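You operate a simulated robot arm through the tools that you are given. There is no shell and no other tool.

You are at the controls of a simulated two-armed robot. One attempt, no reset.

JOB
Fit the stopper, run warm water to the high line and squirt in washing-up liquid.
Fine: use both taps, turn them off and put the bottle back. Set down upright: washing-up liquid.
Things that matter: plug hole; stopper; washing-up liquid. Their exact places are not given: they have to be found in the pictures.

The check looks at the end state, three seconds after you hand in, the way a careful person would. Anything else that was tipped, shoved, dropped, spilled or broken makes it a failure. A push-on lid holds only when it is set on centred and level and pressed home; a screw cap is set on level and turned clockwise until tight.

ROBOT AND FRAMES
Two 6-joint arms with two-finger parallel grippers on one trunk, on a base that moves. Base frame: it is fixed to the floor where the robot stands at the start and does not move with it; the origin is under the middle of the robot, x ahead of it, y to its left, z up. Units: cm, degrees, N and s.
The left shoulder is at the start at [8, 21.6, 157.1], the right one opposite. With the tool pointing down near the work surface each hand reaches from about 56 to 76 cm from the robot's upright axis, wherever it stands, measured 20 degrees to its own side. Places, roughly: plug hole [-180, 290, 70]; stopper [-150, 275, 100]; washing-up liquid [-225, 275, 100]. Payload 3.43 kg a hand.
The tool frame of a hand sits at the grasp point between the pads (the TCP): z along the fingers, y along the line on which they close. The tips reach 3 cm beyond it. The gripper opens to 9.4 cm. The fingers are 2.8 cm wide and 1 cm thick; the gripper's body (5 by 9.6 cm) begins 5.5 cm behind the TCP.
Orientation is that of the tool frame in the base frame, as [roll, pitch, yaw] about the fixed x, y, z axes, in that order (R = Rz(yaw) Ry(pitch) Rx(roll)). With the fingers straight down and closing along the base's y, the tool's x points along the base's -x, its y along +y and its z along -z.

CONTROLS
- The arms move only by the tool arm_command. It takes "left_plan", "right_plan" or both (then of equal length, played together; a hand with none holds still); each is a list of rows, each a list of 7 numbers: the closure, from 0 (fully open) to 1 (shut), then the shift along the tool's x, y, z in units of 50 mm (1.0 is 50 mm), then the turn, a rotation vector about the tool's x, y, z in units of 4 degrees (1.0 is 4 degrees). In form: [[fingers, dx, dy, dz, rx, ry, rz], ...]. A call has 1 to 20 rows; each row shifts and turns the commanded pose from where the row before left it, along the tool's axes as they then stand. A call with a number of a shift or a turn outside -1 to 1 is refused whole. A row lasts 0.2 s, in which the tool goes at most 5 cm and 8.6 degrees; a call with a longer step from one row to the next is refused whole, and so is a gripper value outside its range. A pose out of reach is approached as far as the arm can. The call stops where the force on the tool passes 50 N (or 10 N more than at its start, if that is more) or the arm is blocked; 0.2 s more then pass. Each finger travels about 7.2 cm/s and halts on what it meets, pressing with about 40 N; the grip force reading is that of the motor and also rises with nothing between the fingers. The clock runs only during rows and for 0.2 s after the last one: add rows that do not move to give the fingers time. It gives the time, the measured TCP pose, the force on the tool (base axes), the opening and the grip force at its end, in the units of the frame above (readings bear some noise), with the torque about the TCP (base axes, N m) and any sound that the robot's microphone picked up, and new pictures: "views" is both (left out), scene, wrist or none (wrist: the cameras of the hands that moved).
- Cameras (640 x 400 px; columns grow to the right, rows downward): "scene" is now at [11.56, -0.45, 173.99]; the picture's right is [-0.06, -1.00, 0.00], its down [-0.65, 0.04, -0.76] and it looks along [0.76, -0.05, -0.65] (base axes); focal length 287 px, centre (320, 200). "left" rides on the left gripper at [7.6, -1.4, -10.3] in its tool frame; the picture's right is [0.18, 0.98, 0.00], its down [-0.75, 0.14, -0.64] and it looks along [-0.63, 0.12, 0.77] (tool axes); focal length 243 px, centre (320, 200). "right" rides on the right gripper at [7.6, 1.4, -10.3] in its tool frame; the picture's right is [-0.18, 0.98, 0.00], its down [-0.75, -0.14, -0.64] and it looks along [-0.63, -0.12, 0.77] (tool axes); focal length 243 px, centre (320, 200).
- move_column(by): slides the trunk up (or, below 0, down) by that many cm; the arms and the scene camera ride with it, the base frame stays. It gives what a move gives, with no picture.
- drive_base(legs): drives the robot by 1 to 6 legs, each [ahead, left, turn to the left] in cm, cm and degrees, along the robot's own axes; the way and the turn of a leg run together, so that a leg with both is an arc; at most 150 cm and 180 degrees a leg. The arms and the cameras ride along, it lands a little off, and it stops where it bumps. It gives what a move gives, and a new picture of the scene camera.
- pan_tilt(pan, tilt): turns the head with the scene camera to pan (to the left, within 86 degrees either way) and tilt (down, from -29 to 69), counted from straight ahead of the robot. It gives what a move gives, and a new picture of the scene camera.
- locate(camera, pixels): there is no depth. For up to 12 entries [column, row, z] of the newest picture of that camera ("zoom" is the newest enlarged one), the place [x, y] in the base frame at which the ray of that pixel passes the height z, good to about 0.2 cm. No time passes.
- zoom(camera, box): a new picture of the part [left, top, right, bottom] of that camera's present view, enlarged. No time passes.
- job_done(): hands the job in; it is judged then, once.

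Leave the grippers open and the arms clear of the work at the hand-in unless told otherwise.

The tools are called after "Request:" as name(argument=value, ...) on one line, values as JSON. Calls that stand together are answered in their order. arm_command: Moves the arms, as the interface text tells. Its arguments: {"type":"object","properties":{"left_plan":{"type":"array"},"right_plan":{"type":"array"},"views":{"type":"string","enum":["both","scene","wrist","none"]}},"required":[]} The other tools are called the same way: move_column (by) moves the trunk up or down; drive_base (legs) drives the base; pan_tilt (pan, tilt) turns the head that bears the scene camera; locate (camera, pixels) gives the place at which the rays of pixels pass given heights; zoom (camera, box) takes an enlarged picture of a part of a camera's view; job_done () hands the job in.

At the start:

```text
t: 0.0
left_ee_pos: [48.11, 17.18, 100.05]
left_orientation: [-180.0, 0.0, -180.0]
left_contact_force: [-0.1, 0.1, -0.1]
left_torque: [0.01, 0.03, 0.02]
left_opening: 9.41
left_grasp_force: 0.1
right_ee_pos: [41.21, -20.65, 99.95]
right_orientation: [-179.9, 0.2, -180.0]
right_contact_force: [-0.6, 0.9, -0.6]
right_torque: [-0.01, -0.01, -0.01]
right_opening: 9.38
right_grasp_force: 0.0
trunk travel left (down, up): [-80.1, 3.9]
robot x, y, heading: [0.06, 0.24, 0.3]
head pan, tilt (commanded): [-3.7, 40.7]
```

scene: 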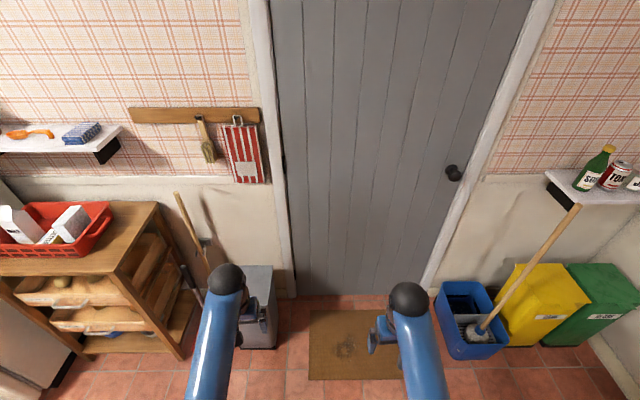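
right: 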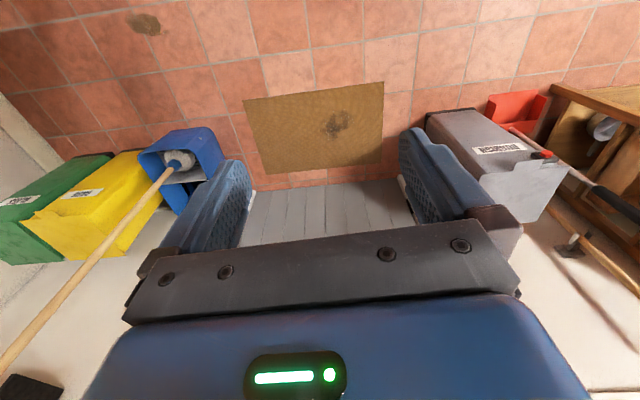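
left: 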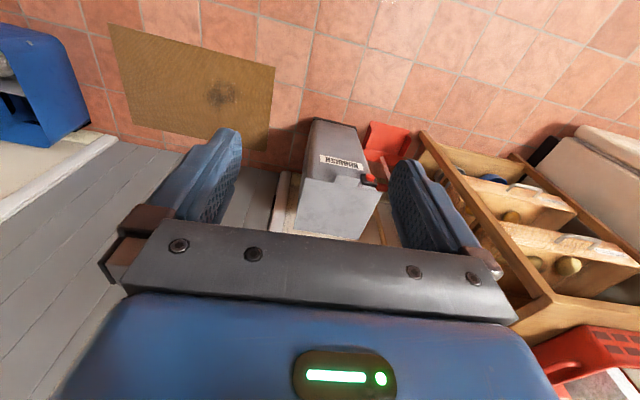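

The scene shows a door, a shelf and bins ahead, and no sink. The sink should be behind and to the left, near [-180, 290], so I turn the head left to look.

Request:
pan_tilt(pan=85, tilt=25)

```text
t: 1.6
left_ee_pos: [48.17, 17.2, 99.98]
left_orientation: [-180.0, 0.1, 180.0]
left_contact_force: [-0.3, 0.1, -0.6]
left_torque: [0.0, 0.01, -0.03]
left_opening: 9.41
left_grasp_force: 0.0
right_ee_pos: [41.35, -20.47, 100.02]
right_orientation: [-179.9, 0.2, 179.9]
right_contact_force: [0.2, -0.4, 0.2]
right_torque: [-0.02, -0.02, -0.02]
right_opening: 9.42
right_grasp_force: 0.1
trunk travel left (down, up): [-80.1, 3.9]
robot x, y, heading: [0.4, -0.06, -0.3]
head pan, tilt (commanded): [85.0, 25.0]
```

scene: 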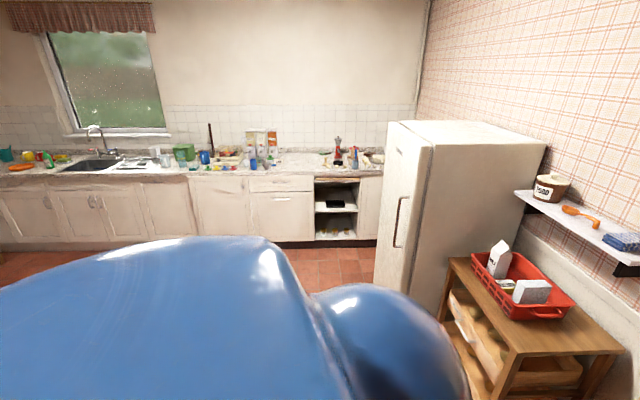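

The sink with its tap is at about (95,160), under the window. I zoom in there for a first look.

Request:
zoom(camera="scene", box=[0, 110, 240, 250])

Request:
locate(camera="scene", pixels=[[95, 164, 90], [190, 176, 90], [375, 177, 90], [0, 176, 90], [230, 240, 0], [100, 242, 0]])

```text
2.67 times, centred on (120, 180) of scene
```

zoom: 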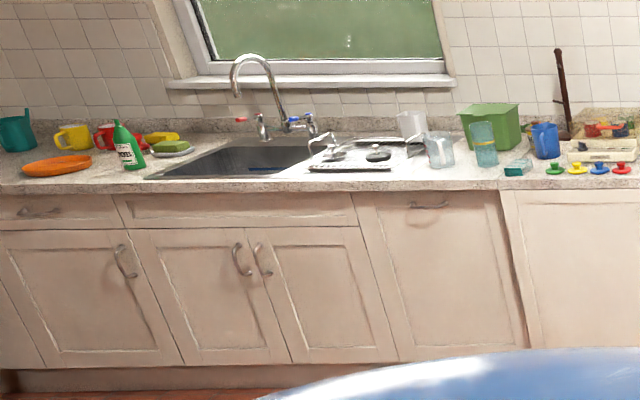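

```text
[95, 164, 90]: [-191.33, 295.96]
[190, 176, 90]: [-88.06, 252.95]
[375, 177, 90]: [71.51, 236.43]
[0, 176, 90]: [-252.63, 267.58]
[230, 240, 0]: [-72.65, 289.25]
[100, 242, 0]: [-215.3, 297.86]
```

The red-marked hot tap is on the left of the spout and the blue cold tap on the right. The green bottle stands left of the basin and the black stopper lies on the drainer. Before turning I check how close the trolley and fridge are.

Request:
locate(camera="scene", pixels=[[450, 260, 85], [505, 350, 85], [375, 290, 0], [430, 148, 170], [388, 122, 170], [625, 350, 85]])

Request:
pan_tilt(pan=85, tilt=60)

```text
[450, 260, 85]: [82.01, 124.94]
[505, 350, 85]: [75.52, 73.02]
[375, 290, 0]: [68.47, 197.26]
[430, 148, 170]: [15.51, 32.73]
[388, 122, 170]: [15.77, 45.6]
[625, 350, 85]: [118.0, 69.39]
```

```text
t: 2.6
left_ee_pos: [48.22, 17.13, 99.98]
left_orientation: [-179.9, 0.0, 180.0]
left_contact_force: [-0.3, 0.0, -0.4]
left_torque: [0.01, 0.0, -0.04]
left_opening: 9.39
left_grasp_force: 0.0
right_ee_pos: [41.21, -20.6, 100.06]
right_orientation: [-179.9, 0.0, 179.9]
right_contact_force: [-0.6, -0.1, -0.7]
right_torque: [-0.01, 0.01, -0.02]
right_opening: 9.39
right_grasp_force: 0.1
trunk travel left (down, up): [-80.1, 3.9]
robot x, y, heading: [-0.13, -0.03, 0.0]
head pan, tilt (commanded): [85.0, 60.0]
```

scene: 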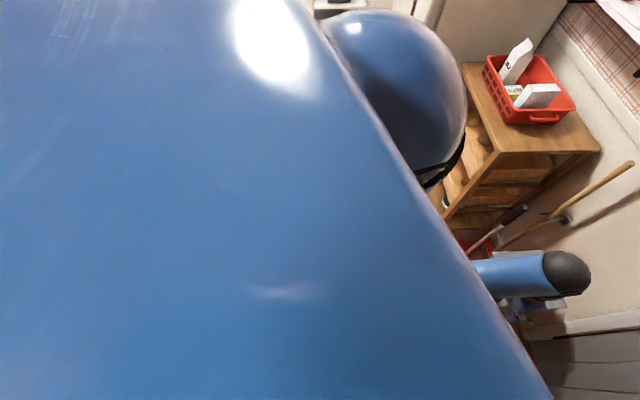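

The trolley's nearest corner is at about (76,73), well beyond the roughly 60 cm sweep of the arms. I turn 90° left on the spot and look ahead.

Request:
drive_base(legs=[[0, 0, 90]])

Request:
pan_tilt(pan=60, tilt=30)

```text
t: 7.0
left_ee_pos: [-20.28, 46.79, 99.93]
left_orientation: [180.0, 0.0, -86.0]
left_contact_force: [0.4, 0.5, 0.6]
left_torque: [-0.01, 0.02, 0.01]
left_opening: 9.41
left_grasp_force: 0.0
right_ee_pos: [17.73, 42.51, 99.95]
right_orientation: [-179.9, 0.1, -86.1]
right_contact_force: [0.6, 0.5, 0.0]
right_torque: [-0.04, -0.02, -0.04]
right_opening: 9.39
right_grasp_force: 0.1
trunk travel left (down, up): [-80.1, 3.9]
robot x, y, heading: [0.19, 0.03, 94.0]
head pan, tilt (commanded): [85.0, 60.0]
```

scene: 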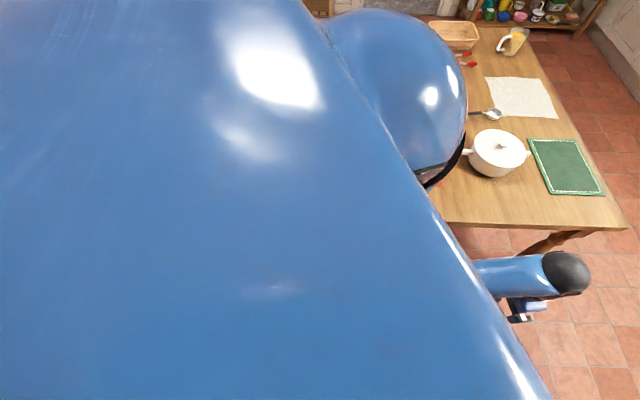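

```text
t: 8.0
left_ee_pos: [-20.48, 46.8, 99.99]
left_orientation: [-180.0, 0.0, -86.1]
left_contact_force: [0.2, -0.2, 0.5]
left_torque: [-0.01, 0.0, 0.01]
left_opening: 9.4
left_grasp_force: 0.0
right_ee_pos: [17.74, 42.51, 99.91]
right_orientation: [-179.9, 0.1, -86.1]
right_contact_force: [-0.6, 0.3, 0.0]
right_torque: [0.01, -0.03, -0.01]
right_opening: 9.41
right_grasp_force: 0.1
trunk travel left (down, up): [-80.1, 3.9]
robot x, y, heading: [0.23, -0.24, 93.9]
head pan, tilt (commanded): [60.0, 30.0]
```

scene: 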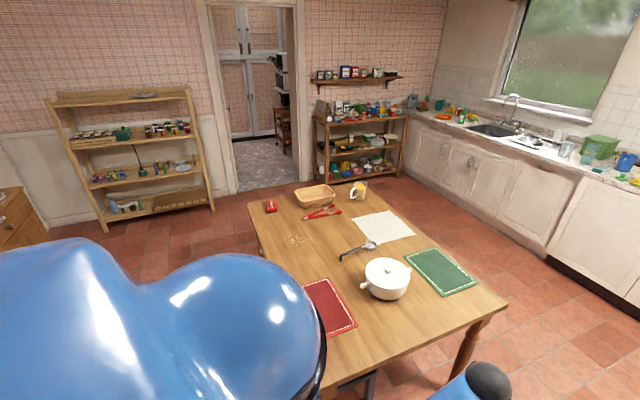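

A dining table stands between me and the far end of the room. I locate its corners and the counter's front to plan the way along the corridor.

Request:
locate(camera="scene", pixels=[[507, 303, 75], [358, 182, 75], [249, 205, 75], [330, 395, 75], [547, 255, 0], [410, 183, 0], [580, 170, 90], [410, 115, 90], [640, 308, 0]])

Request:
pan_tilt(pan=15, tilt=45)

```text
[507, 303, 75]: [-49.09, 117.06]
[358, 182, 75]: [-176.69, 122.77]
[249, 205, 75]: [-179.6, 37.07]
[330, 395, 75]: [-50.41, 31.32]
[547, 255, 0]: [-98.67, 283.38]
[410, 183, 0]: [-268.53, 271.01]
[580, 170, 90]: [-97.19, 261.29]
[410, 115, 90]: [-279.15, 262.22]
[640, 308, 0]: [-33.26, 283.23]
```

```text
t: 9.1
left_ee_pos: [-20.25, 46.85, 99.88]
left_orientation: [-180.0, 0.0, -86.1]
left_contact_force: [0.9, -0.7, -0.2]
left_torque: [-0.03, -0.06, 0.0]
left_opening: 9.44
left_grasp_force: 0.0
right_ee_pos: [17.85, 42.5, 100.01]
right_orientation: [-179.8, 0.1, -86.1]
right_contact_force: [-0.1, 0.1, -0.2]
right_torque: [0.04, -0.01, 0.0]
right_opening: 9.38
right_grasp_force: 0.1
trunk travel left (down, up): [-80.1, 3.9]
robot x, y, heading: [-0.13, -0.16, 93.9]
head pan, tilt (commanded): [15.0, 45.0]
```

scene: 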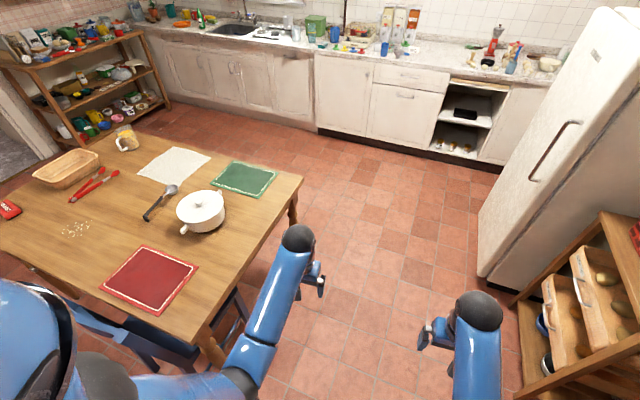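

The table covers about x −180…−49, y 31…120, and the counter's front edge is at y≈262. I straighten the heading, drive up past the table to y≈165, then slide left along the corridor.

Request:
drive_base(legs=[[0, -8, -4], [150, 0, 0], [18, 0, 0]])

```text
t: 18.3
left_ee_pos: [-13.85, 215.1, 100.1]
left_orientation: [180.0, 0.2, -87.8]
left_contact_force: [0.5, -0.3, -0.3]
left_torque: [0.02, -0.01, -0.03]
left_opening: 9.4
left_grasp_force: 0.0
right_ee_pos: [24.03, 209.71, 100.16]
right_orientation: [-179.9, 0.3, -87.8]
right_contact_force: [-0.6, 0.0, -0.5]
right_torque: [0.01, 0.0, -0.01]
right_opening: 9.4
right_grasp_force: 0.0
trunk travel left (down, up): [-80.1, 3.9]
robot x, y, heading: [4.95, 168.23, 92.1]
head pan, tilt (commanded): [15.0, 45.0]
```

scene: 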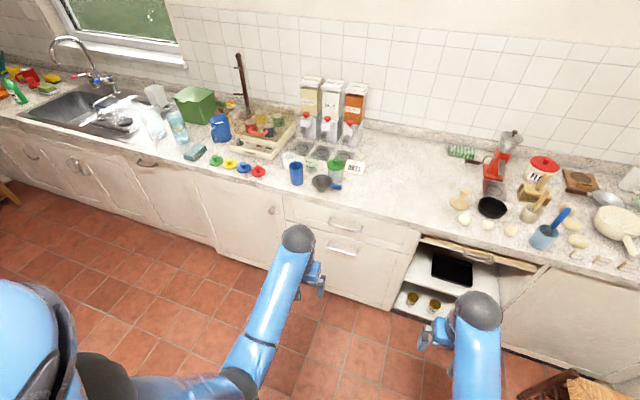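

The way is clear. I correct the heading by −2° and slide left to about x −185.

Request:
drive_base(legs=[[0, 0, -2], [0, 130, 0], [0, 60, 0]])

Request:
pan_tilt(pan=0, tilt=40)

```text
t: 28.2
left_ee_pos: [-203.29, 212.58, 99.97]
left_orientation: [180.0, 0.0, -88.4]
left_contact_force: [-1.1, 1.0, 0.6]
left_torque: [0.03, 0.02, 0.04]
left_opening: 9.39
left_grasp_force: 0.0
right_ee_pos: [-165.37, 206.8, 99.85]
right_orientation: [-179.9, 0.1, -88.2]
right_contact_force: [-0.9, -0.5, -0.2]
right_torque: [-0.01, 0.01, -0.03]
right_opening: 9.4
right_grasp_force: 0.0
trunk travel left (down, up): [-80.1, 3.9]
robot x, y, heading: [-185.2, 164.79, 91.6]
head pan, tilt (commanded): [15.0, 45.0]
```

scene: 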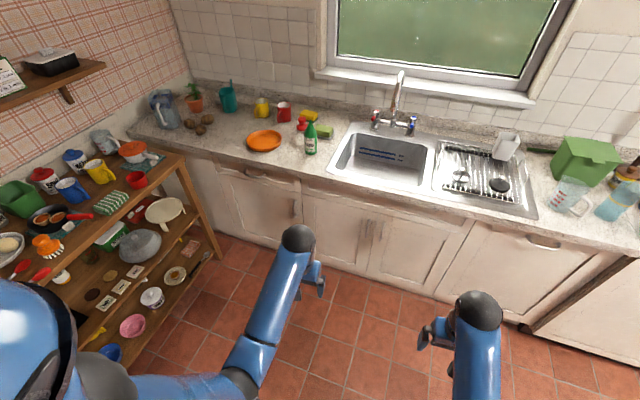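

```text
t: 29.0
left_ee_pos: [-203.41, 212.53, 99.95]
left_orientation: [-180.0, 0.0, -88.3]
left_contact_force: [-0.3, 0.5, 0.8]
left_torque: [0.02, 0.02, -0.01]
left_opening: 9.4
left_grasp_force: 0.1
right_ee_pos: [-165.51, 206.72, 99.91]
right_orientation: [-180.0, 0.2, -88.3]
right_contact_force: [-0.3, -0.2, -0.9]
right_torque: [0.02, -0.01, -0.01]
right_opening: 9.41
right_grasp_force: 0.0
trunk travel left (down, up): [-80.1, 3.9]
robot x, y, heading: [-184.89, 165.02, 91.8]
head pan, tilt (commanded): [0.0, 40.0]
```

scene: 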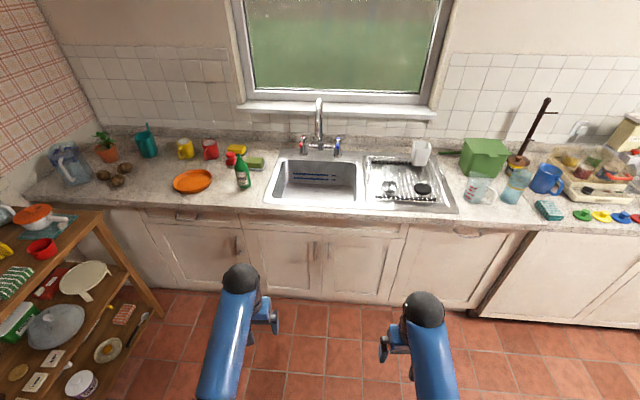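

Now I'm in front of the sink: basin at (318,180), taps at (302,145) and (337,147), stopper at about (424,189), bottle at (243,170). I zoom in on these.

Request:
zoom(camera="scene", box=[220, 90, 460, 230])

Request:
zoom(camera="scene", box=[260, 90, 380, 165])

Request:
zoom(camera="scene", box=[360, 140, 460, 215])

Request:
zoom(camera="scene", box=[200, 130, 300, 200])

Request:
zoom(camera="scene", box=[260, 145, 370, 215])

```text
2.67 times, centred on (340, 160) of scene
```

zoom: 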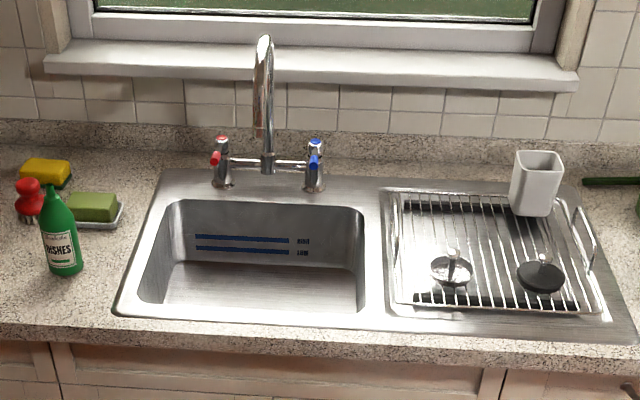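

```text
5.33 times, centred on (320, 128) of scene
```

zoom: 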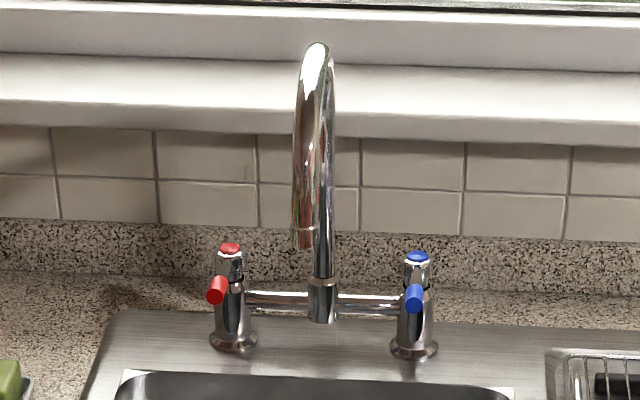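

```text
5.33 times, centred on (410, 178) of scene
```

zoom: 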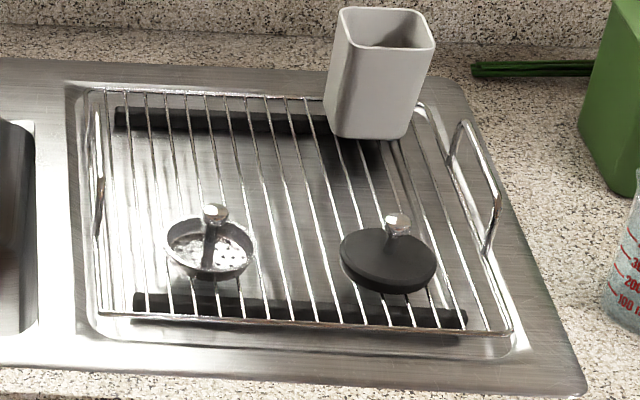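

```text
5.71 times, centred on (250, 165) of scene
```

zoom: 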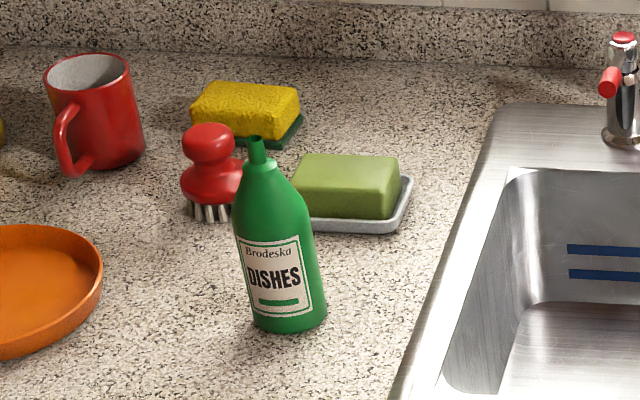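

```text
5.71 times, centred on (315, 180) of scene
```

zoom: 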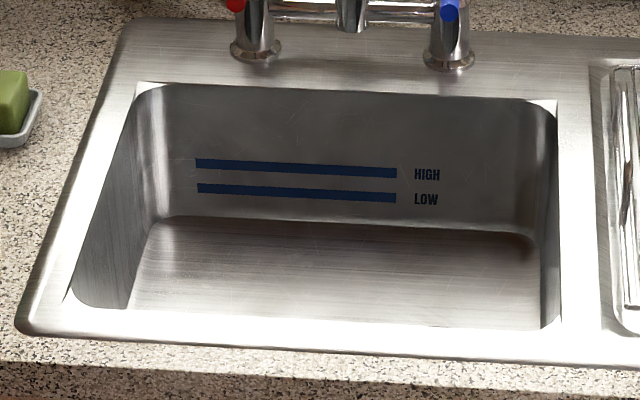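

The drainer holds a chrome strainer basket at zoom (210,240) and the black rubber stopper with its knob at zoom (388,255). The bottle is labelled DISHES, and HIGH and LOW lines are painted on the basin's back wall. I locate key pixels at several heights now, to triangulate after moving closer.

Request:
locate(camera="scene", pixels=[[424, 189, 90], [424, 189, 95], [243, 187, 90], [243, 187, 95], [240, 155, 115], [264, 204, 90], [264, 204, 95], [302, 155, 90], [337, 157, 90], [450, 211, 92], [318, 136, 110]])

Request:
drive_base(legs=[[0, 0, -2], [32, 0, 0]])

```text
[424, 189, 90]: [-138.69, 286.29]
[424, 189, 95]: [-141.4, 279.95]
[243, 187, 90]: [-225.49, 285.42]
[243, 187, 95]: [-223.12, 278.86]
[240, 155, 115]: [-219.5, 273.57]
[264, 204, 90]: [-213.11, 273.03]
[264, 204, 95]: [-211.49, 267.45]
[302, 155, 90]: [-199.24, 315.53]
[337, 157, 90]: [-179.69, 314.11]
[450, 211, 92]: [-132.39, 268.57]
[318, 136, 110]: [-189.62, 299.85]
```

```text
t: 31.5
left_ee_pos: [-201.63, 245.16, 100.03]
left_orientation: [180.0, 0.2, -90.3]
left_contact_force: [0.0, -0.4, 0.7]
left_torque: [0.02, 0.0, -0.02]
left_opening: 9.41
left_grasp_force: 0.1
right_ee_pos: [-163.87, 238.14, 100.0]
right_orientation: [-179.8, 0.2, -90.2]
right_contact_force: [0.3, -0.1, -0.3]
right_torque: [-0.03, -0.02, 0.01]
right_opening: 9.39
right_grasp_force: 0.1
trunk travel left (down, up): [-80.1, 3.9]
robot x, y, heading: [-184.59, 196.95, 89.7]
head pan, tilt (commanded): [0.0, 40.0]
```

scene: 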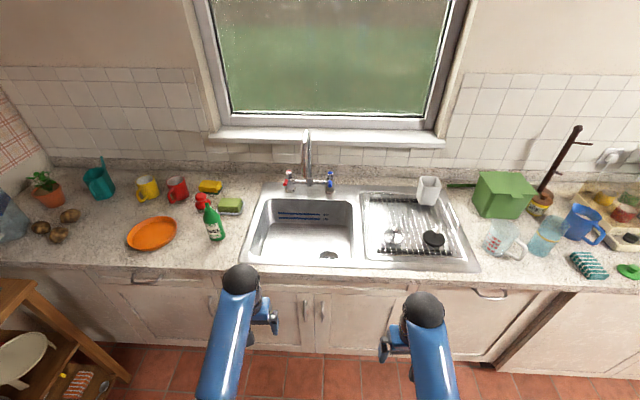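

The plug hole now shows at (328,256) near the front of the basin. I zoom in and locate for triangulation.

Request:
zoom(camera="scene", box=[240, 180, 368, 270])

Request:
locate(camera="scene", pixels=[[434, 240, 90], [434, 240, 95], [215, 240, 90], [215, 240, 95], [202, 198, 115], [242, 263, 90], [242, 263, 95], [328, 256, 70], [328, 256, 65], [474, 272, 92], [479, 272, 92]])

```text
4.44 times, centred on (304, 225) of scene
```

zoom: 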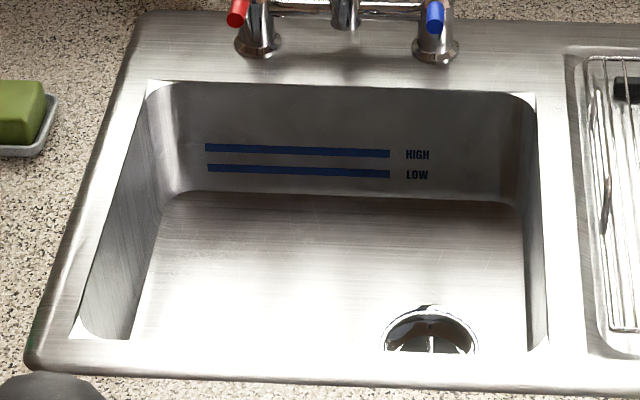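

```text
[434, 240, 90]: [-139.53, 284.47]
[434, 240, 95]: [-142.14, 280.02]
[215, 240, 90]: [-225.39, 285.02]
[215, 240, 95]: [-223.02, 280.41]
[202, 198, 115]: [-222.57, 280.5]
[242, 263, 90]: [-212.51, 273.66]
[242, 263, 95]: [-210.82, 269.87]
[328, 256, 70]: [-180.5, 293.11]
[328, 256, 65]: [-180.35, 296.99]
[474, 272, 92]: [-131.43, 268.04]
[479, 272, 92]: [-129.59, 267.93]
```

Triangulating gives a counter height of about 90–91, the stopper at ≈(−141.5,280), the bottle at ≈(−224,284) and the plug hole at ≈(−180,294). Before moving closer I raise both hands 12 cm to clear everything.

Request:
arm_command(left_plan=[[0, 0, 0, -0.8, 0, 0, 0], [0, 0, 0, -0.8, 0, 0, 0], [0, 0, 0, -0.8, 0, 0, 0], [0, 0, 0, 0, 0, 0, 0]], right_plan=[[0, 0, 0, -0.8, 0, 0, 0], [0, 0, 0, -0.8, 0, 0, 0], [0, 0, 0, -0.8, 0, 0, 0], [0, 0, 0, 0, 0, 0, 0]], views="both")

```text
t: 32.5
left_ee_pos: [-201.36, 248.27, 102.6]
left_orientation: [-180.0, 0.1, -90.3]
left_contact_force: [-0.2, -0.6, 0.4]
left_torque: [0.05, 0.0, 0.01]
left_opening: 9.41
left_grasp_force: 0.0
left hand out of reach, approached as far as the arm can: row 1, 2, 3
right_ee_pos: [-163.89, 238.43, 100.39]
right_orientation: [-179.9, 0.3, -90.3]
right_contact_force: [0.4, -0.2, 0.9]
right_torque: [-0.02, -0.02, -0.02]
right_opening: 9.43
right_grasp_force: 0.0
right hand out of reach, approached as far as the arm can: row 1, 2, 3
trunk travel left (down, up): [-80.1, 3.9]
robot x, y, heading: [-184.68, 197.42, 89.6]
head pan, tilt (commanded): [0.0, 40.0]
```

scene: 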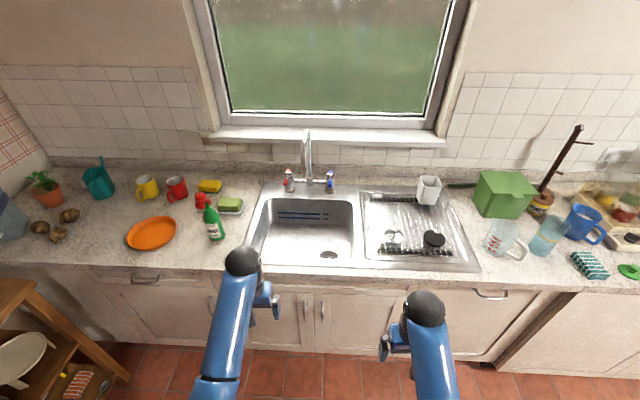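
right: 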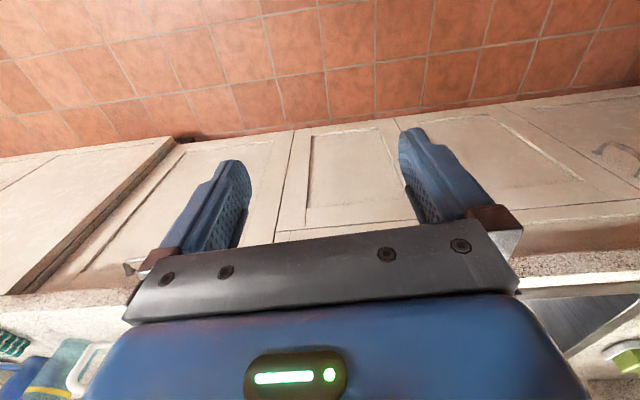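
left: 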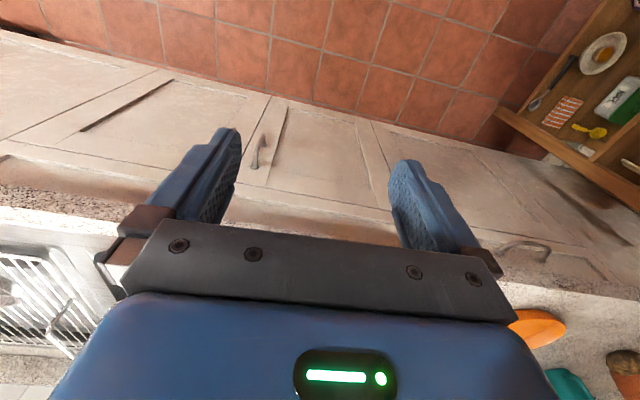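

The arms cannot go higher so close to the body; the commanded rise was clamped at z≈102.6 on the left and ≈100 on the right. I extend the hands forward while rising (tool −x is base +y).

Request:
arm_command(left_plan=[[0, -0.6, 0, 0, 0, 0, 0], [0, -0.6, 0, -0.4, 0, 0, 0], [0, -0.6, 0, -0.6, 0, 0, 0], [0, 0, 0, -0.6, 0, 0, 0], [0, 0, 0, 0, 0, 0, 0]], right_plan=[[0, -0.9, 0, 0, 0, 0, 0], [0, -0.9, 0, -0.4, 0, 0, 0], [0, -0.9, 0, -0.6, 0, 0, 0], [0, -0.6, 0, -0.6, 0, 0, 0], [0, 0, 0, 0, 0, 0, 0]], views="scene")

```text
refused: row 3 steps farther than a row can; nothing moved
```

Request:
arm_command(left_plan=[[0, -0.6, 0, 0, 0, 0, 0], [0, -0.6, 0, -0.4, 0, 0, 0], [0, -0.6, 0, -0.6, 0, 0, 0], [0, 0, 0, -0.6, 0, 0, 0], [0, 0, 0, 0, 0, 0, 0]], right_plan=[[0, -0.9, 0, 0, 0, 0, 0], [0, -0.8, 0, -0.4, 0, 0, 0], [0, -0.7, 0, -0.6, 0, 0, 0], [0, -0.6, 0, -0.6, 0, 0, 0], [0, 0, 0, 0, 0, 0, 0]], views="scene")

```text
t: 33.7
left_ee_pos: [-201.21, 258.75, 108.44]
left_orientation: [180.0, 0.1, -90.3]
left_contact_force: [0.2, -0.3, -0.2]
left_torque: [0.01, -0.02, -0.01]
left_opening: 9.4
left_grasp_force: 0.0
left hand out of reach, approached as far as the arm can: row 4
right_ee_pos: [-164.21, 254.75, 105.77]
right_orientation: [-179.9, 0.2, -90.2]
right_contact_force: [-0.2, -0.6, 0.7]
right_torque: [-0.03, -0.01, 0.03]
right_opening: 9.37
right_grasp_force: 0.1
right hand out of reach, approached as far as the arm can: row 3, 4
trunk travel left (down, up): [-80.1, 3.9]
robot x, y, heading: [-184.72, 197.36, 89.7]
head pan, tilt (commanded): [0.0, 40.0]
```

scene: 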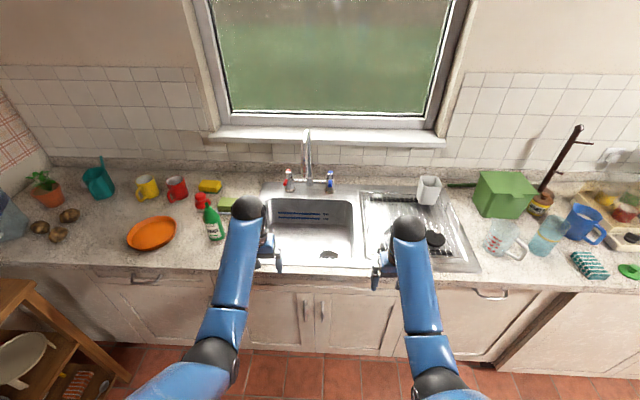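

The hands are now at z≈108 and 106, above everything on the counter apart from the spout. I drive 18 cm closer.

Request:
drive_base(legs=[[18, 0, 0]])

Request:
pan_tilt(pan=0, tilt=50)

```text
t: 35.2
left_ee_pos: [-201.11, 276.5, 108.82]
left_orientation: [180.0, 0.3, -90.2]
left_contact_force: [-0.2, 0.7, -0.4]
left_torque: [-0.02, 0.04, 0.0]
left_opening: 9.42
left_grasp_force: 0.1
right_ee_pos: [-164.14, 272.51, 105.96]
right_orientation: [-179.9, 0.4, -90.1]
right_contact_force: [0.2, -0.3, 0.9]
right_torque: [0.01, 0.0, 0.03]
right_opening: 9.38
right_grasp_force: 0.1
trunk travel left (down, up): [-80.1, 3.9]
robot x, y, heading: [-184.82, 215.36, 89.7]
head pan, tilt (commanded): [0.0, 40.0]
```

scene: 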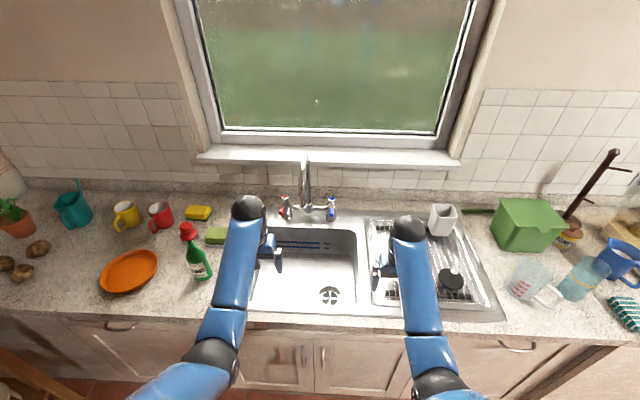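

```text
t: 35.9
left_ee_pos: [-201.14, 276.6, 108.59]
left_orientation: [179.9, 0.1, -90.2]
left_contact_force: [-0.3, 0.3, 1.0]
left_torque: [-0.02, 0.01, 0.01]
left_opening: 9.39
left_grasp_force: 0.0
right_ee_pos: [-164.04, 272.72, 105.78]
right_orientation: [-179.9, 0.3, -90.2]
right_contact_force: [0.0, -0.3, 0.4]
right_torque: [0.02, 0.01, 0.02]
right_opening: 9.38
right_grasp_force: 0.1
trunk travel left (down, up): [-80.1, 3.9]
robot x, y, heading: [-184.53, 215.19, 89.7]
head pan, tilt (commanded): [0.0, 50.0]
```

scene: 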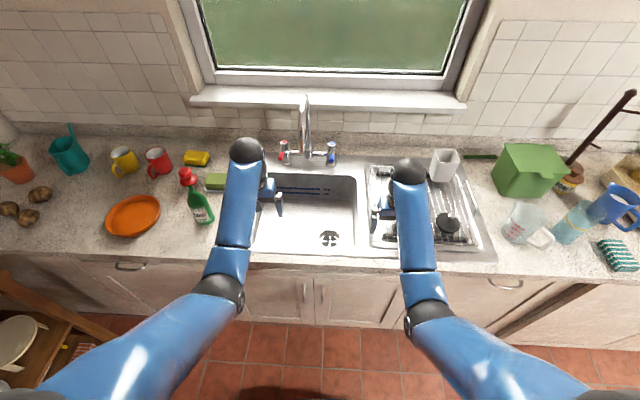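

The plug hole shows at (328,238) and the stopper at (446,223). I zoom in on both, and on the bottle and taps, for accurate positions.

Request:
zoom(camera="scene", box=[406, 190, 486, 250])

Request:
zoom(camera="scene", box=[288, 210, 368, 260])

Request:
zoom(camera="scene", box=[160, 150, 240, 240])

Request:
zoom(camera="scene", box=[264, 85, 360, 175])

```text
6.67 times, centred on (446, 220) of scene
```

zoom: 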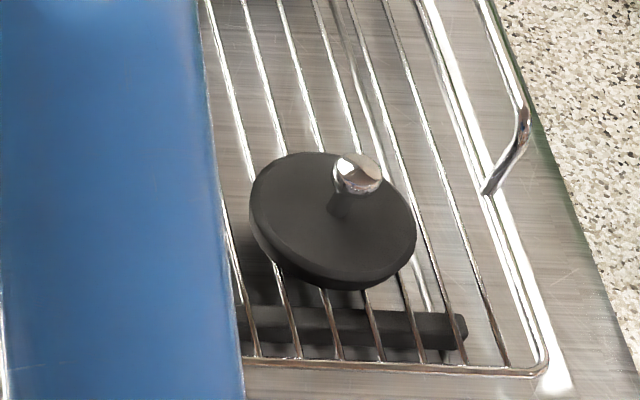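

```text
8.00 times, centred on (328, 235) of scene
```

zoom: 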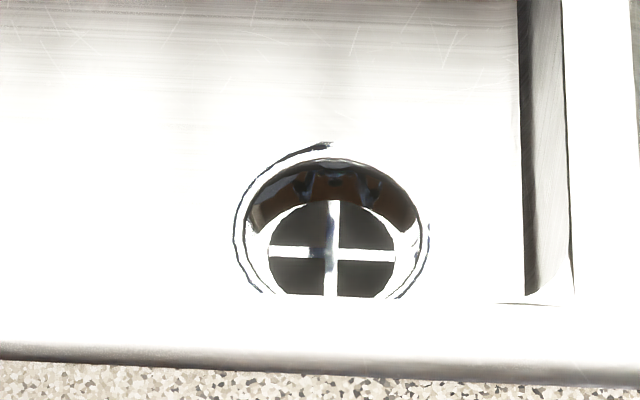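

```text
4.44 times, centred on (200, 195) of scene
```

zoom: 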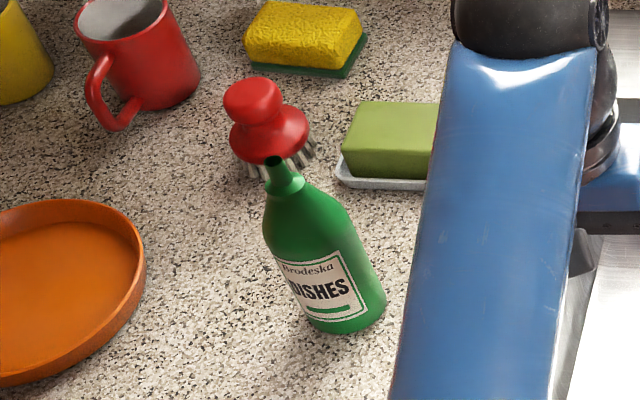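

```text
4.44 times, centred on (312, 130) of scene
```

zoom: 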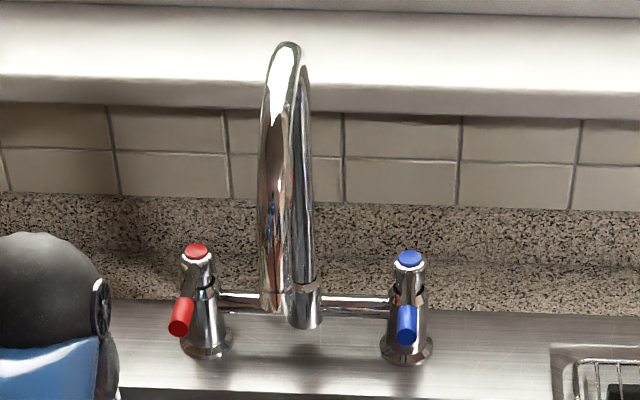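

The stopper is a black disc with a chrome knob. The hole's front edge is hidden by the basin rim. To reach both I need to stand nearer and a little to the right. First I pull the left hand back and left, clear of the spout, then drive.

Request:
arm_command(left_plan=[[0, 0.4, 0.5, 0, 0, 0, 0], [0, 0.4, 0.5, 0, 0, 0, 0], [0, 0.4, 0, 0, 0, 0, 0], [0, 0, 0, 0, 0, 0, 0]], views="none")

Request:
drive_base(legs=[[12, -6, 0]])

```text
t: 36.9
left_ee_pos: [-205.98, 272.63, 105.46]
left_orientation: [-180.0, 0.1, -90.1]
left_contact_force: [-0.7, -0.1, -0.6]
left_torque: [0.02, 0.01, 0.05]
left_opening: 9.41
left_grasp_force: 0.1
left hand out of reach, approached as far as the arm can: row 1, 2, 3
right_ee_pos: [-164.16, 272.7, 105.62]
right_orientation: [-179.9, 0.2, -90.2]
right_contact_force: [0.1, 0.4, -0.7]
right_torque: [0.0, 0.02, 0.0]
right_opening: 9.4
right_grasp_force: 0.1
trunk travel left (down, up): [-80.1, 3.9]
robot x, y, heading: [-184.75, 215.19, 89.6]
head pan, tilt (commanded): [0.0, 50.0]
```

```text
t: 38.2
left_ee_pos: [-200.1, 284.54, 105.67]
left_orientation: [-179.9, 0.5, -90.1]
left_contact_force: [0.6, -0.1, 0.3]
left_torque: [0.05, 0.02, -0.03]
left_opening: 9.4
left_grasp_force: 0.0
right_ee_pos: [-158.21, 284.77, 106.05]
right_orientation: [-179.8, 0.4, -90.1]
right_contact_force: [-0.3, -0.2, 0.9]
right_torque: [0.0, 0.0, -0.02]
right_opening: 9.42
right_grasp_force: 0.2
trunk travel left (down, up): [-80.1, 3.9]
robot x, y, heading: [-178.82, 227.47, 89.7]
head pan, tilt (commanded): [0.0, 50.0]
```

scene: 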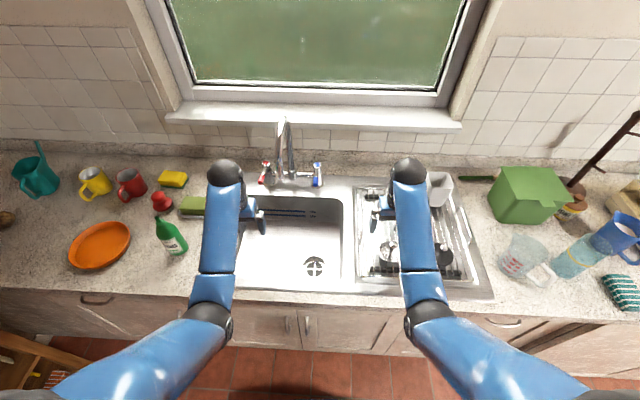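

No bump, and the plug hole is now fully visible at about (314,266). I zoom in for its centre and for the stopper.

Request:
zoom(camera="scene", box=[282, 246, 346, 286])

Request:
locate(camera="zoom", pixels=[[320, 200, 70], [320, 200, 65]])

Request:
zoom(camera="scene", box=[370, 220, 482, 290])

```text
10.00 times, centred on (314, 266) of scene
```

zoom: 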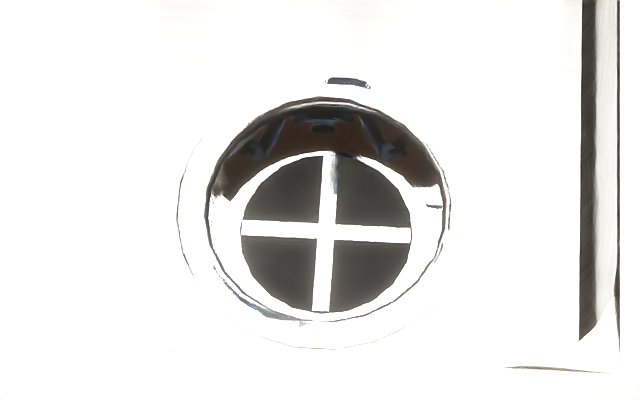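

```text
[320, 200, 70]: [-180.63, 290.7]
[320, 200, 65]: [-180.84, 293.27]
```

```text
5.71 times, centred on (426, 255) of scene
```

zoom: 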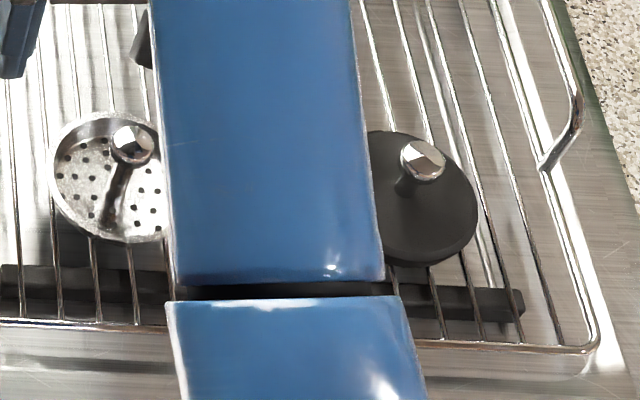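

The plug hole's centre is at zoom (327,210). Next I use the right wrist camera to see the stopper: I move the right hand right toward (−142,278), keeping its height.

Request:
arm_command(right_plan=[[0, 0.2, -0.8, 0, 0, 0, 0], [0, 0.3, -0.8, 0, 0, 0, 0], [0, 0.3, -0.8, 0, 0, 0, 0], [0, 0.3, -0.8, 0, 0, 0, 0], [0, 0, 0, 0, 0, 0, 0]], views="both")

```text
t: 39.4
left_ee_pos: [-200.08, 284.6, 105.56]
left_orientation: [-180.0, 0.3, -90.3]
left_contact_force: [0.2, -0.7, 0.6]
left_torque: [0.02, 0.01, 0.02]
left_opening: 9.4
left_grasp_force: 0.1
right_ee_pos: [-141.9, 280.17, 104.69]
right_orientation: [-179.8, 0.3, -90.1]
right_contact_force: [-0.1, -0.3, -0.3]
right_torque: [0.01, 0.0, 0.03]
right_opening: 9.39
right_grasp_force: 0.1
right hand out of reach, approached as far as the arm can: row 1, 2, 4
trunk travel left (down, up): [-80.1, 3.9]
robot x, y, heading: [-178.83, 226.96, 89.8]
head pan, tilt (commanded): [0.0, 50.0]
```

scene: 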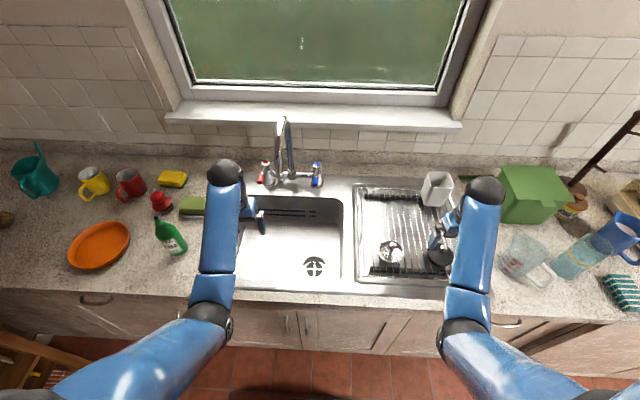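
right: 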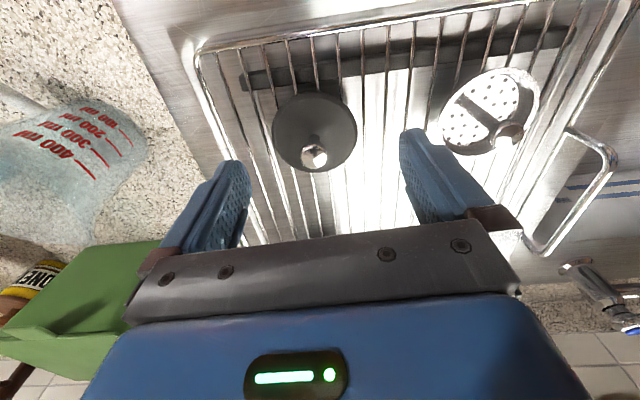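

The stopper is visible in the right wrist camera with its knob at (314,156) and disc centre at (315,132). I zoom in both cameras to triangulate.

Request:
zoom(camera="right", box=[250, 70, 380, 190])

Request:
locate(camera="right", pixels=[[314, 156, 95], [314, 156, 97], [314, 156, 99], [315, 132, 91], [315, 132, 94], [315, 132, 96]])

Request:
zoom(camera="scene", box=[400, 225, 480, 285])

```text
3.33 times, centred on (315, 130) of right
```

zoom: 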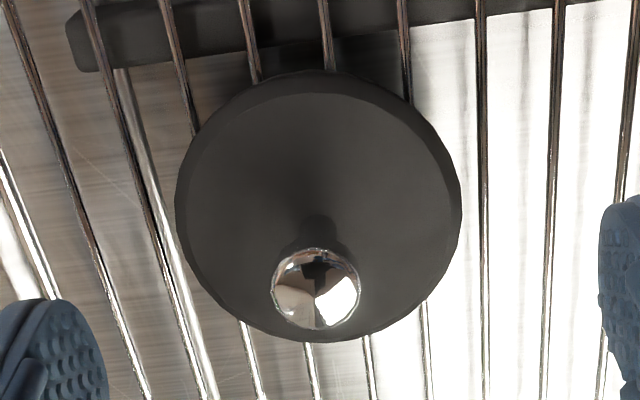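

```text
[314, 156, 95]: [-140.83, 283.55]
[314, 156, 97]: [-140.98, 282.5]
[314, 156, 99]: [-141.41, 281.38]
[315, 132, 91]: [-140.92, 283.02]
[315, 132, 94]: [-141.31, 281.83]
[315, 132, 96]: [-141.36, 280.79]
```

```text
6.67 times, centred on (440, 255) of scene
```

zoom: 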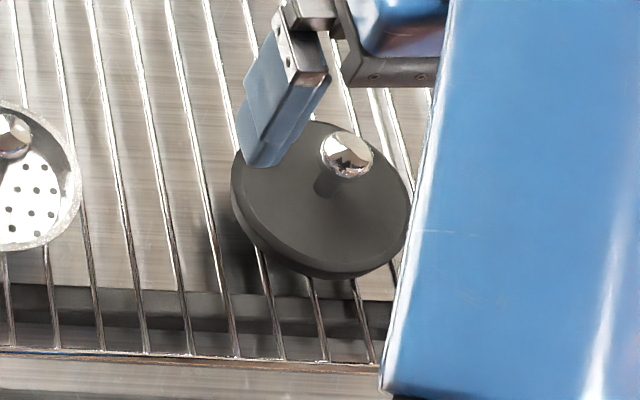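

Request:
locate(camera="zoom", pixels=[[347, 155, 95], [347, 155, 97], [347, 155, 99], [321, 200, 91], [321, 200, 94], [321, 200, 96], [234, 190, 94], [410, 215, 94]])

```text
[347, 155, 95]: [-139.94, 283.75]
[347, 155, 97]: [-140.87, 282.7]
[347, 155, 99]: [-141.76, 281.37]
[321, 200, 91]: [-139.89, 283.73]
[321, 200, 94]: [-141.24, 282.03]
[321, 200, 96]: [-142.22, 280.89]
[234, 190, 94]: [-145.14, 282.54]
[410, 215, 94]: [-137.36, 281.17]
```

Both cameras agree: the knob is at (−141.05, 282.35, 97.4) and the disc top at z≈94. I move over the knob first, keeping the height, then check.

Request:
arm_command(right_plan=[[0, -0.44, -0.17, 0.2, 0, 0, 0], [0, 0, 0, 0.3, 0, 0, 0], [0, 0, 0, 0, 0, 0, 0]], views="wrist")

```text
t: 40.2
left_ee_pos: [-200.1, 284.68, 105.56]
left_orientation: [180.0, 0.3, -90.0]
left_contact_force: [0.1, -0.8, -1.2]
left_torque: [-0.01, 0.02, -0.01]
left_opening: 9.38
left_grasp_force: 0.2
right_ee_pos: [-141.08, 282.48, 102.05]
right_orientation: [-179.8, 0.2, -90.1]
right_contact_force: [0.3, 0.3, 0.6]
right_torque: [-0.01, -0.01, -0.04]
right_opening: 9.4
right_grasp_force: 0.1
trunk travel left (down, up): [-80.1, 3.9]
robot x, y, heading: [-178.66, 227.68, 89.7]
head pan, tilt (commanded): [0.0, 50.0]
```

right: 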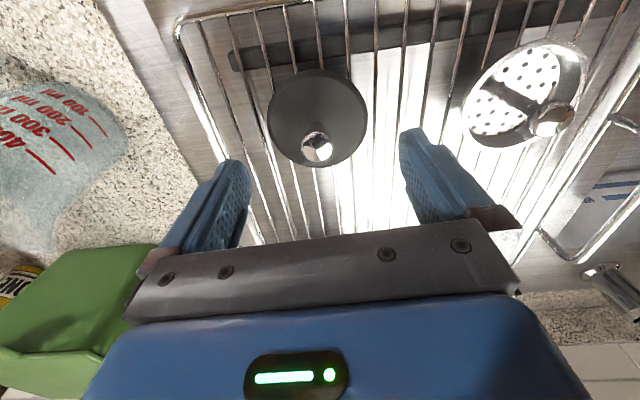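

Centred over the knob at (−141.1,282.5). I lower to TCP z≈98.2, so the tips at 95.2 stay above the disc, and look.

Request:
arm_command(right_plan=[[0, 0, 0, 0.4, 0, 0, 0], [0, 0, 0, 0.37, 0, 0, 0], [0, 0, 0, 0, 0, 0, 0]], views="wrist")

```text
t: 41.0
left_ee_pos: [-200.08, 284.71, 105.52]
left_orientation: [-180.0, 0.1, -90.0]
left_contact_force: [0.2, -0.1, 0.7]
left_torque: [0.01, 0.0, 0.0]
left_opening: 9.42
left_grasp_force: 0.1
right_ee_pos: [-141.19, 282.42, 98.1]
right_orientation: [-180.0, 0.2, -90.1]
right_contact_force: [-0.6, -0.4, 0.1]
right_torque: [0.01, -0.01, -0.01]
right_opening: 9.38
right_grasp_force: 0.0
trunk travel left (down, up): [-80.1, 3.9]
robot x, y, heading: [-178.74, 227.5, 89.7]
head pan, tilt (commanded): [0.0, 50.0]
```

right: 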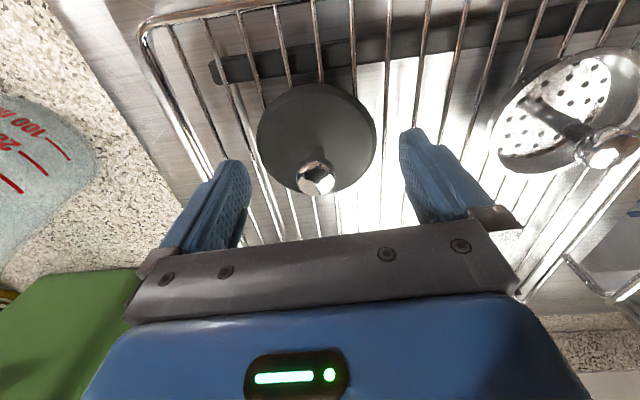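

The knob sits between the fingers at (316,177), as expected for a point just below the TCP. I close the fingers.

Request:
arm_command(right_plan=[[1, 0, 0, 0, 0, 0, 0], [1, 0, 0, 0, 0, 0, 0], [1, 0, 0, 0, 0, 0, 0], [1, 0, 0, 0, 0, 0, 0], [1, 0, 0, 0, 0, 0, 0]], views="wrist")

```text
t: 42.2
left_ee_pos: [-200.05, 284.73, 105.61]
left_orientation: [180.0, 0.1, -90.2]
left_contact_force: [0.4, 0.7, -0.7]
left_torque: [0.04, -0.01, -0.01]
left_opening: 9.38
left_grasp_force: 0.1
right_ee_pos: [-141.05, 282.51, 98.12]
right_orientation: [-179.9, 0.2, -90.1]
right_contact_force: [0.7, 0.2, 1.3]
right_torque: [-0.03, 0.02, 0.0]
right_opening: 2.16
right_grasp_force: 40.2
trunk travel left (down, up): [-80.1, 3.9]
robot x, y, heading: [-178.41, 227.3, 89.6]
head pan, tilt (commanded): [0.0, 50.0]
```

right: 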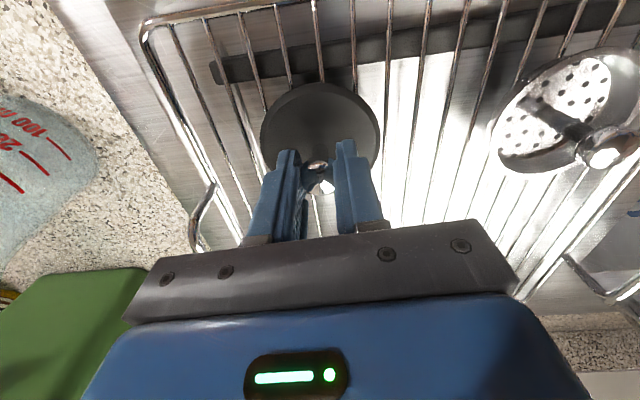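

Gripped: opening 2.16 cm, 40 N. I lift straight up by 6 cm and look.

Request:
arm_command(right_plan=[[1, 0, 0, -0.4, 0, 0, 0], [1, 0, 0, -0.4, 0, 0, 0], [1, 0, 0, -0.4, 0, 0, 0], [1, 0, 0, 0, 0, 0, 0]], views="both")

```text
t: 43.2
left_ee_pos: [-200.0, 284.82, 105.59]
left_orientation: [-180.0, 0.3, -90.2]
left_contact_force: [0.5, 0.3, -0.6]
left_torque: [-0.03, -0.02, -0.05]
left_opening: 9.38
left_grasp_force: 0.1
right_ee_pos: [-141.52, 282.53, 103.96]
right_orientation: [-179.9, 0.2, -90.0]
right_contact_force: [-0.2, 0.2, -0.6]
right_torque: [0.0, 0.02, 0.02]
right_opening: 2.16
right_grasp_force: 40.4
trunk travel left (down, up): [-80.1, 3.9]
robot x, y, heading: [-178.57, 227.64, 89.9]
head pan, tilt (commanded): [0.0, 50.0]
```

scene: 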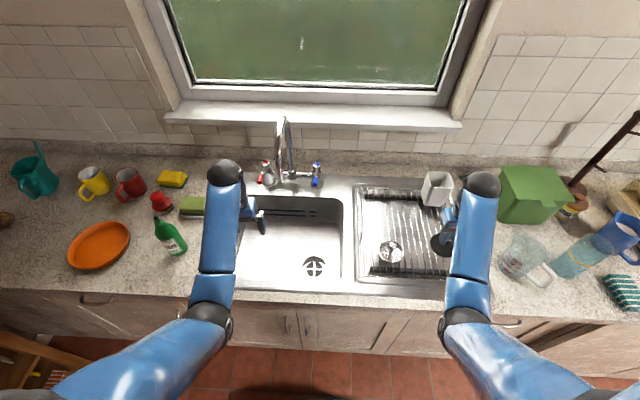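
right: 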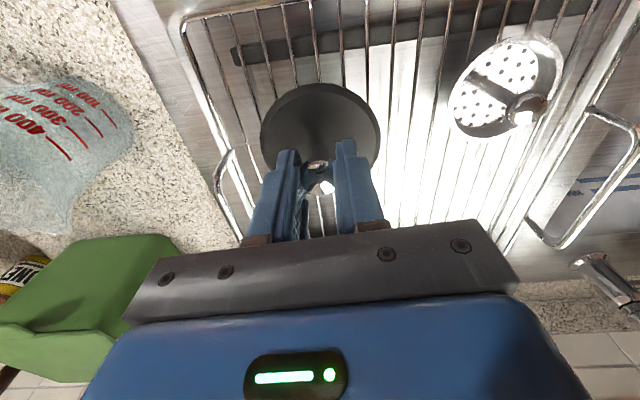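

The stopper is lifted cleanly. Its bottom is at about z 97, while the strainer knob and the rack's left handle stand in the direct path to the basin. I measure their heights before moving.

Request:
zoom(camera="scene", box=[345, 175, 457, 285])

Request:
locate(camera="zoom", pixels=[[320, 200, 95], [320, 200, 99]])

Request:
zoom(camera="right", box=[430, 20, 640, 260])

```text
3.64 times, centred on (401, 230) of scene
```

zoom: 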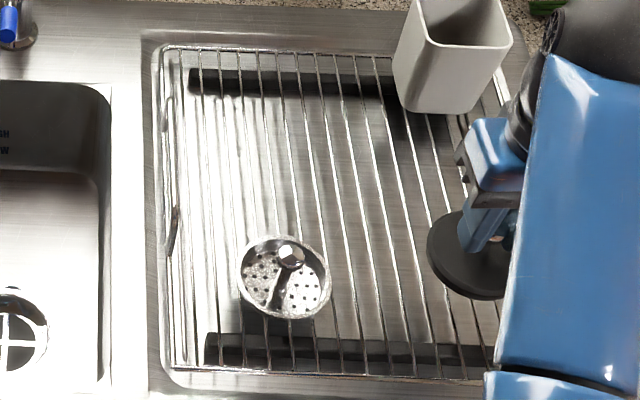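

```text
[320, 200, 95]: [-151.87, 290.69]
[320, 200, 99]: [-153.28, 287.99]
```

```text
1.67 times, centred on (535, 140) of right
```

zoom: 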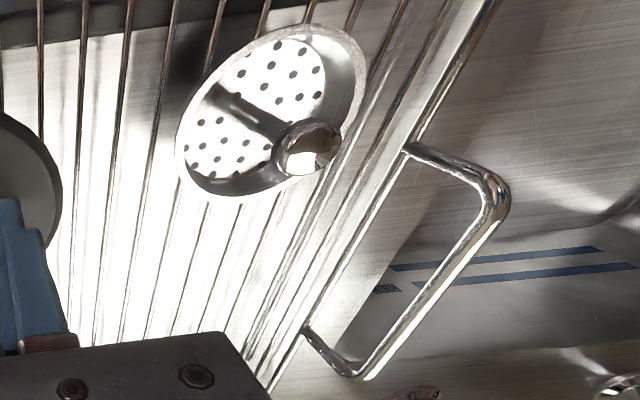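

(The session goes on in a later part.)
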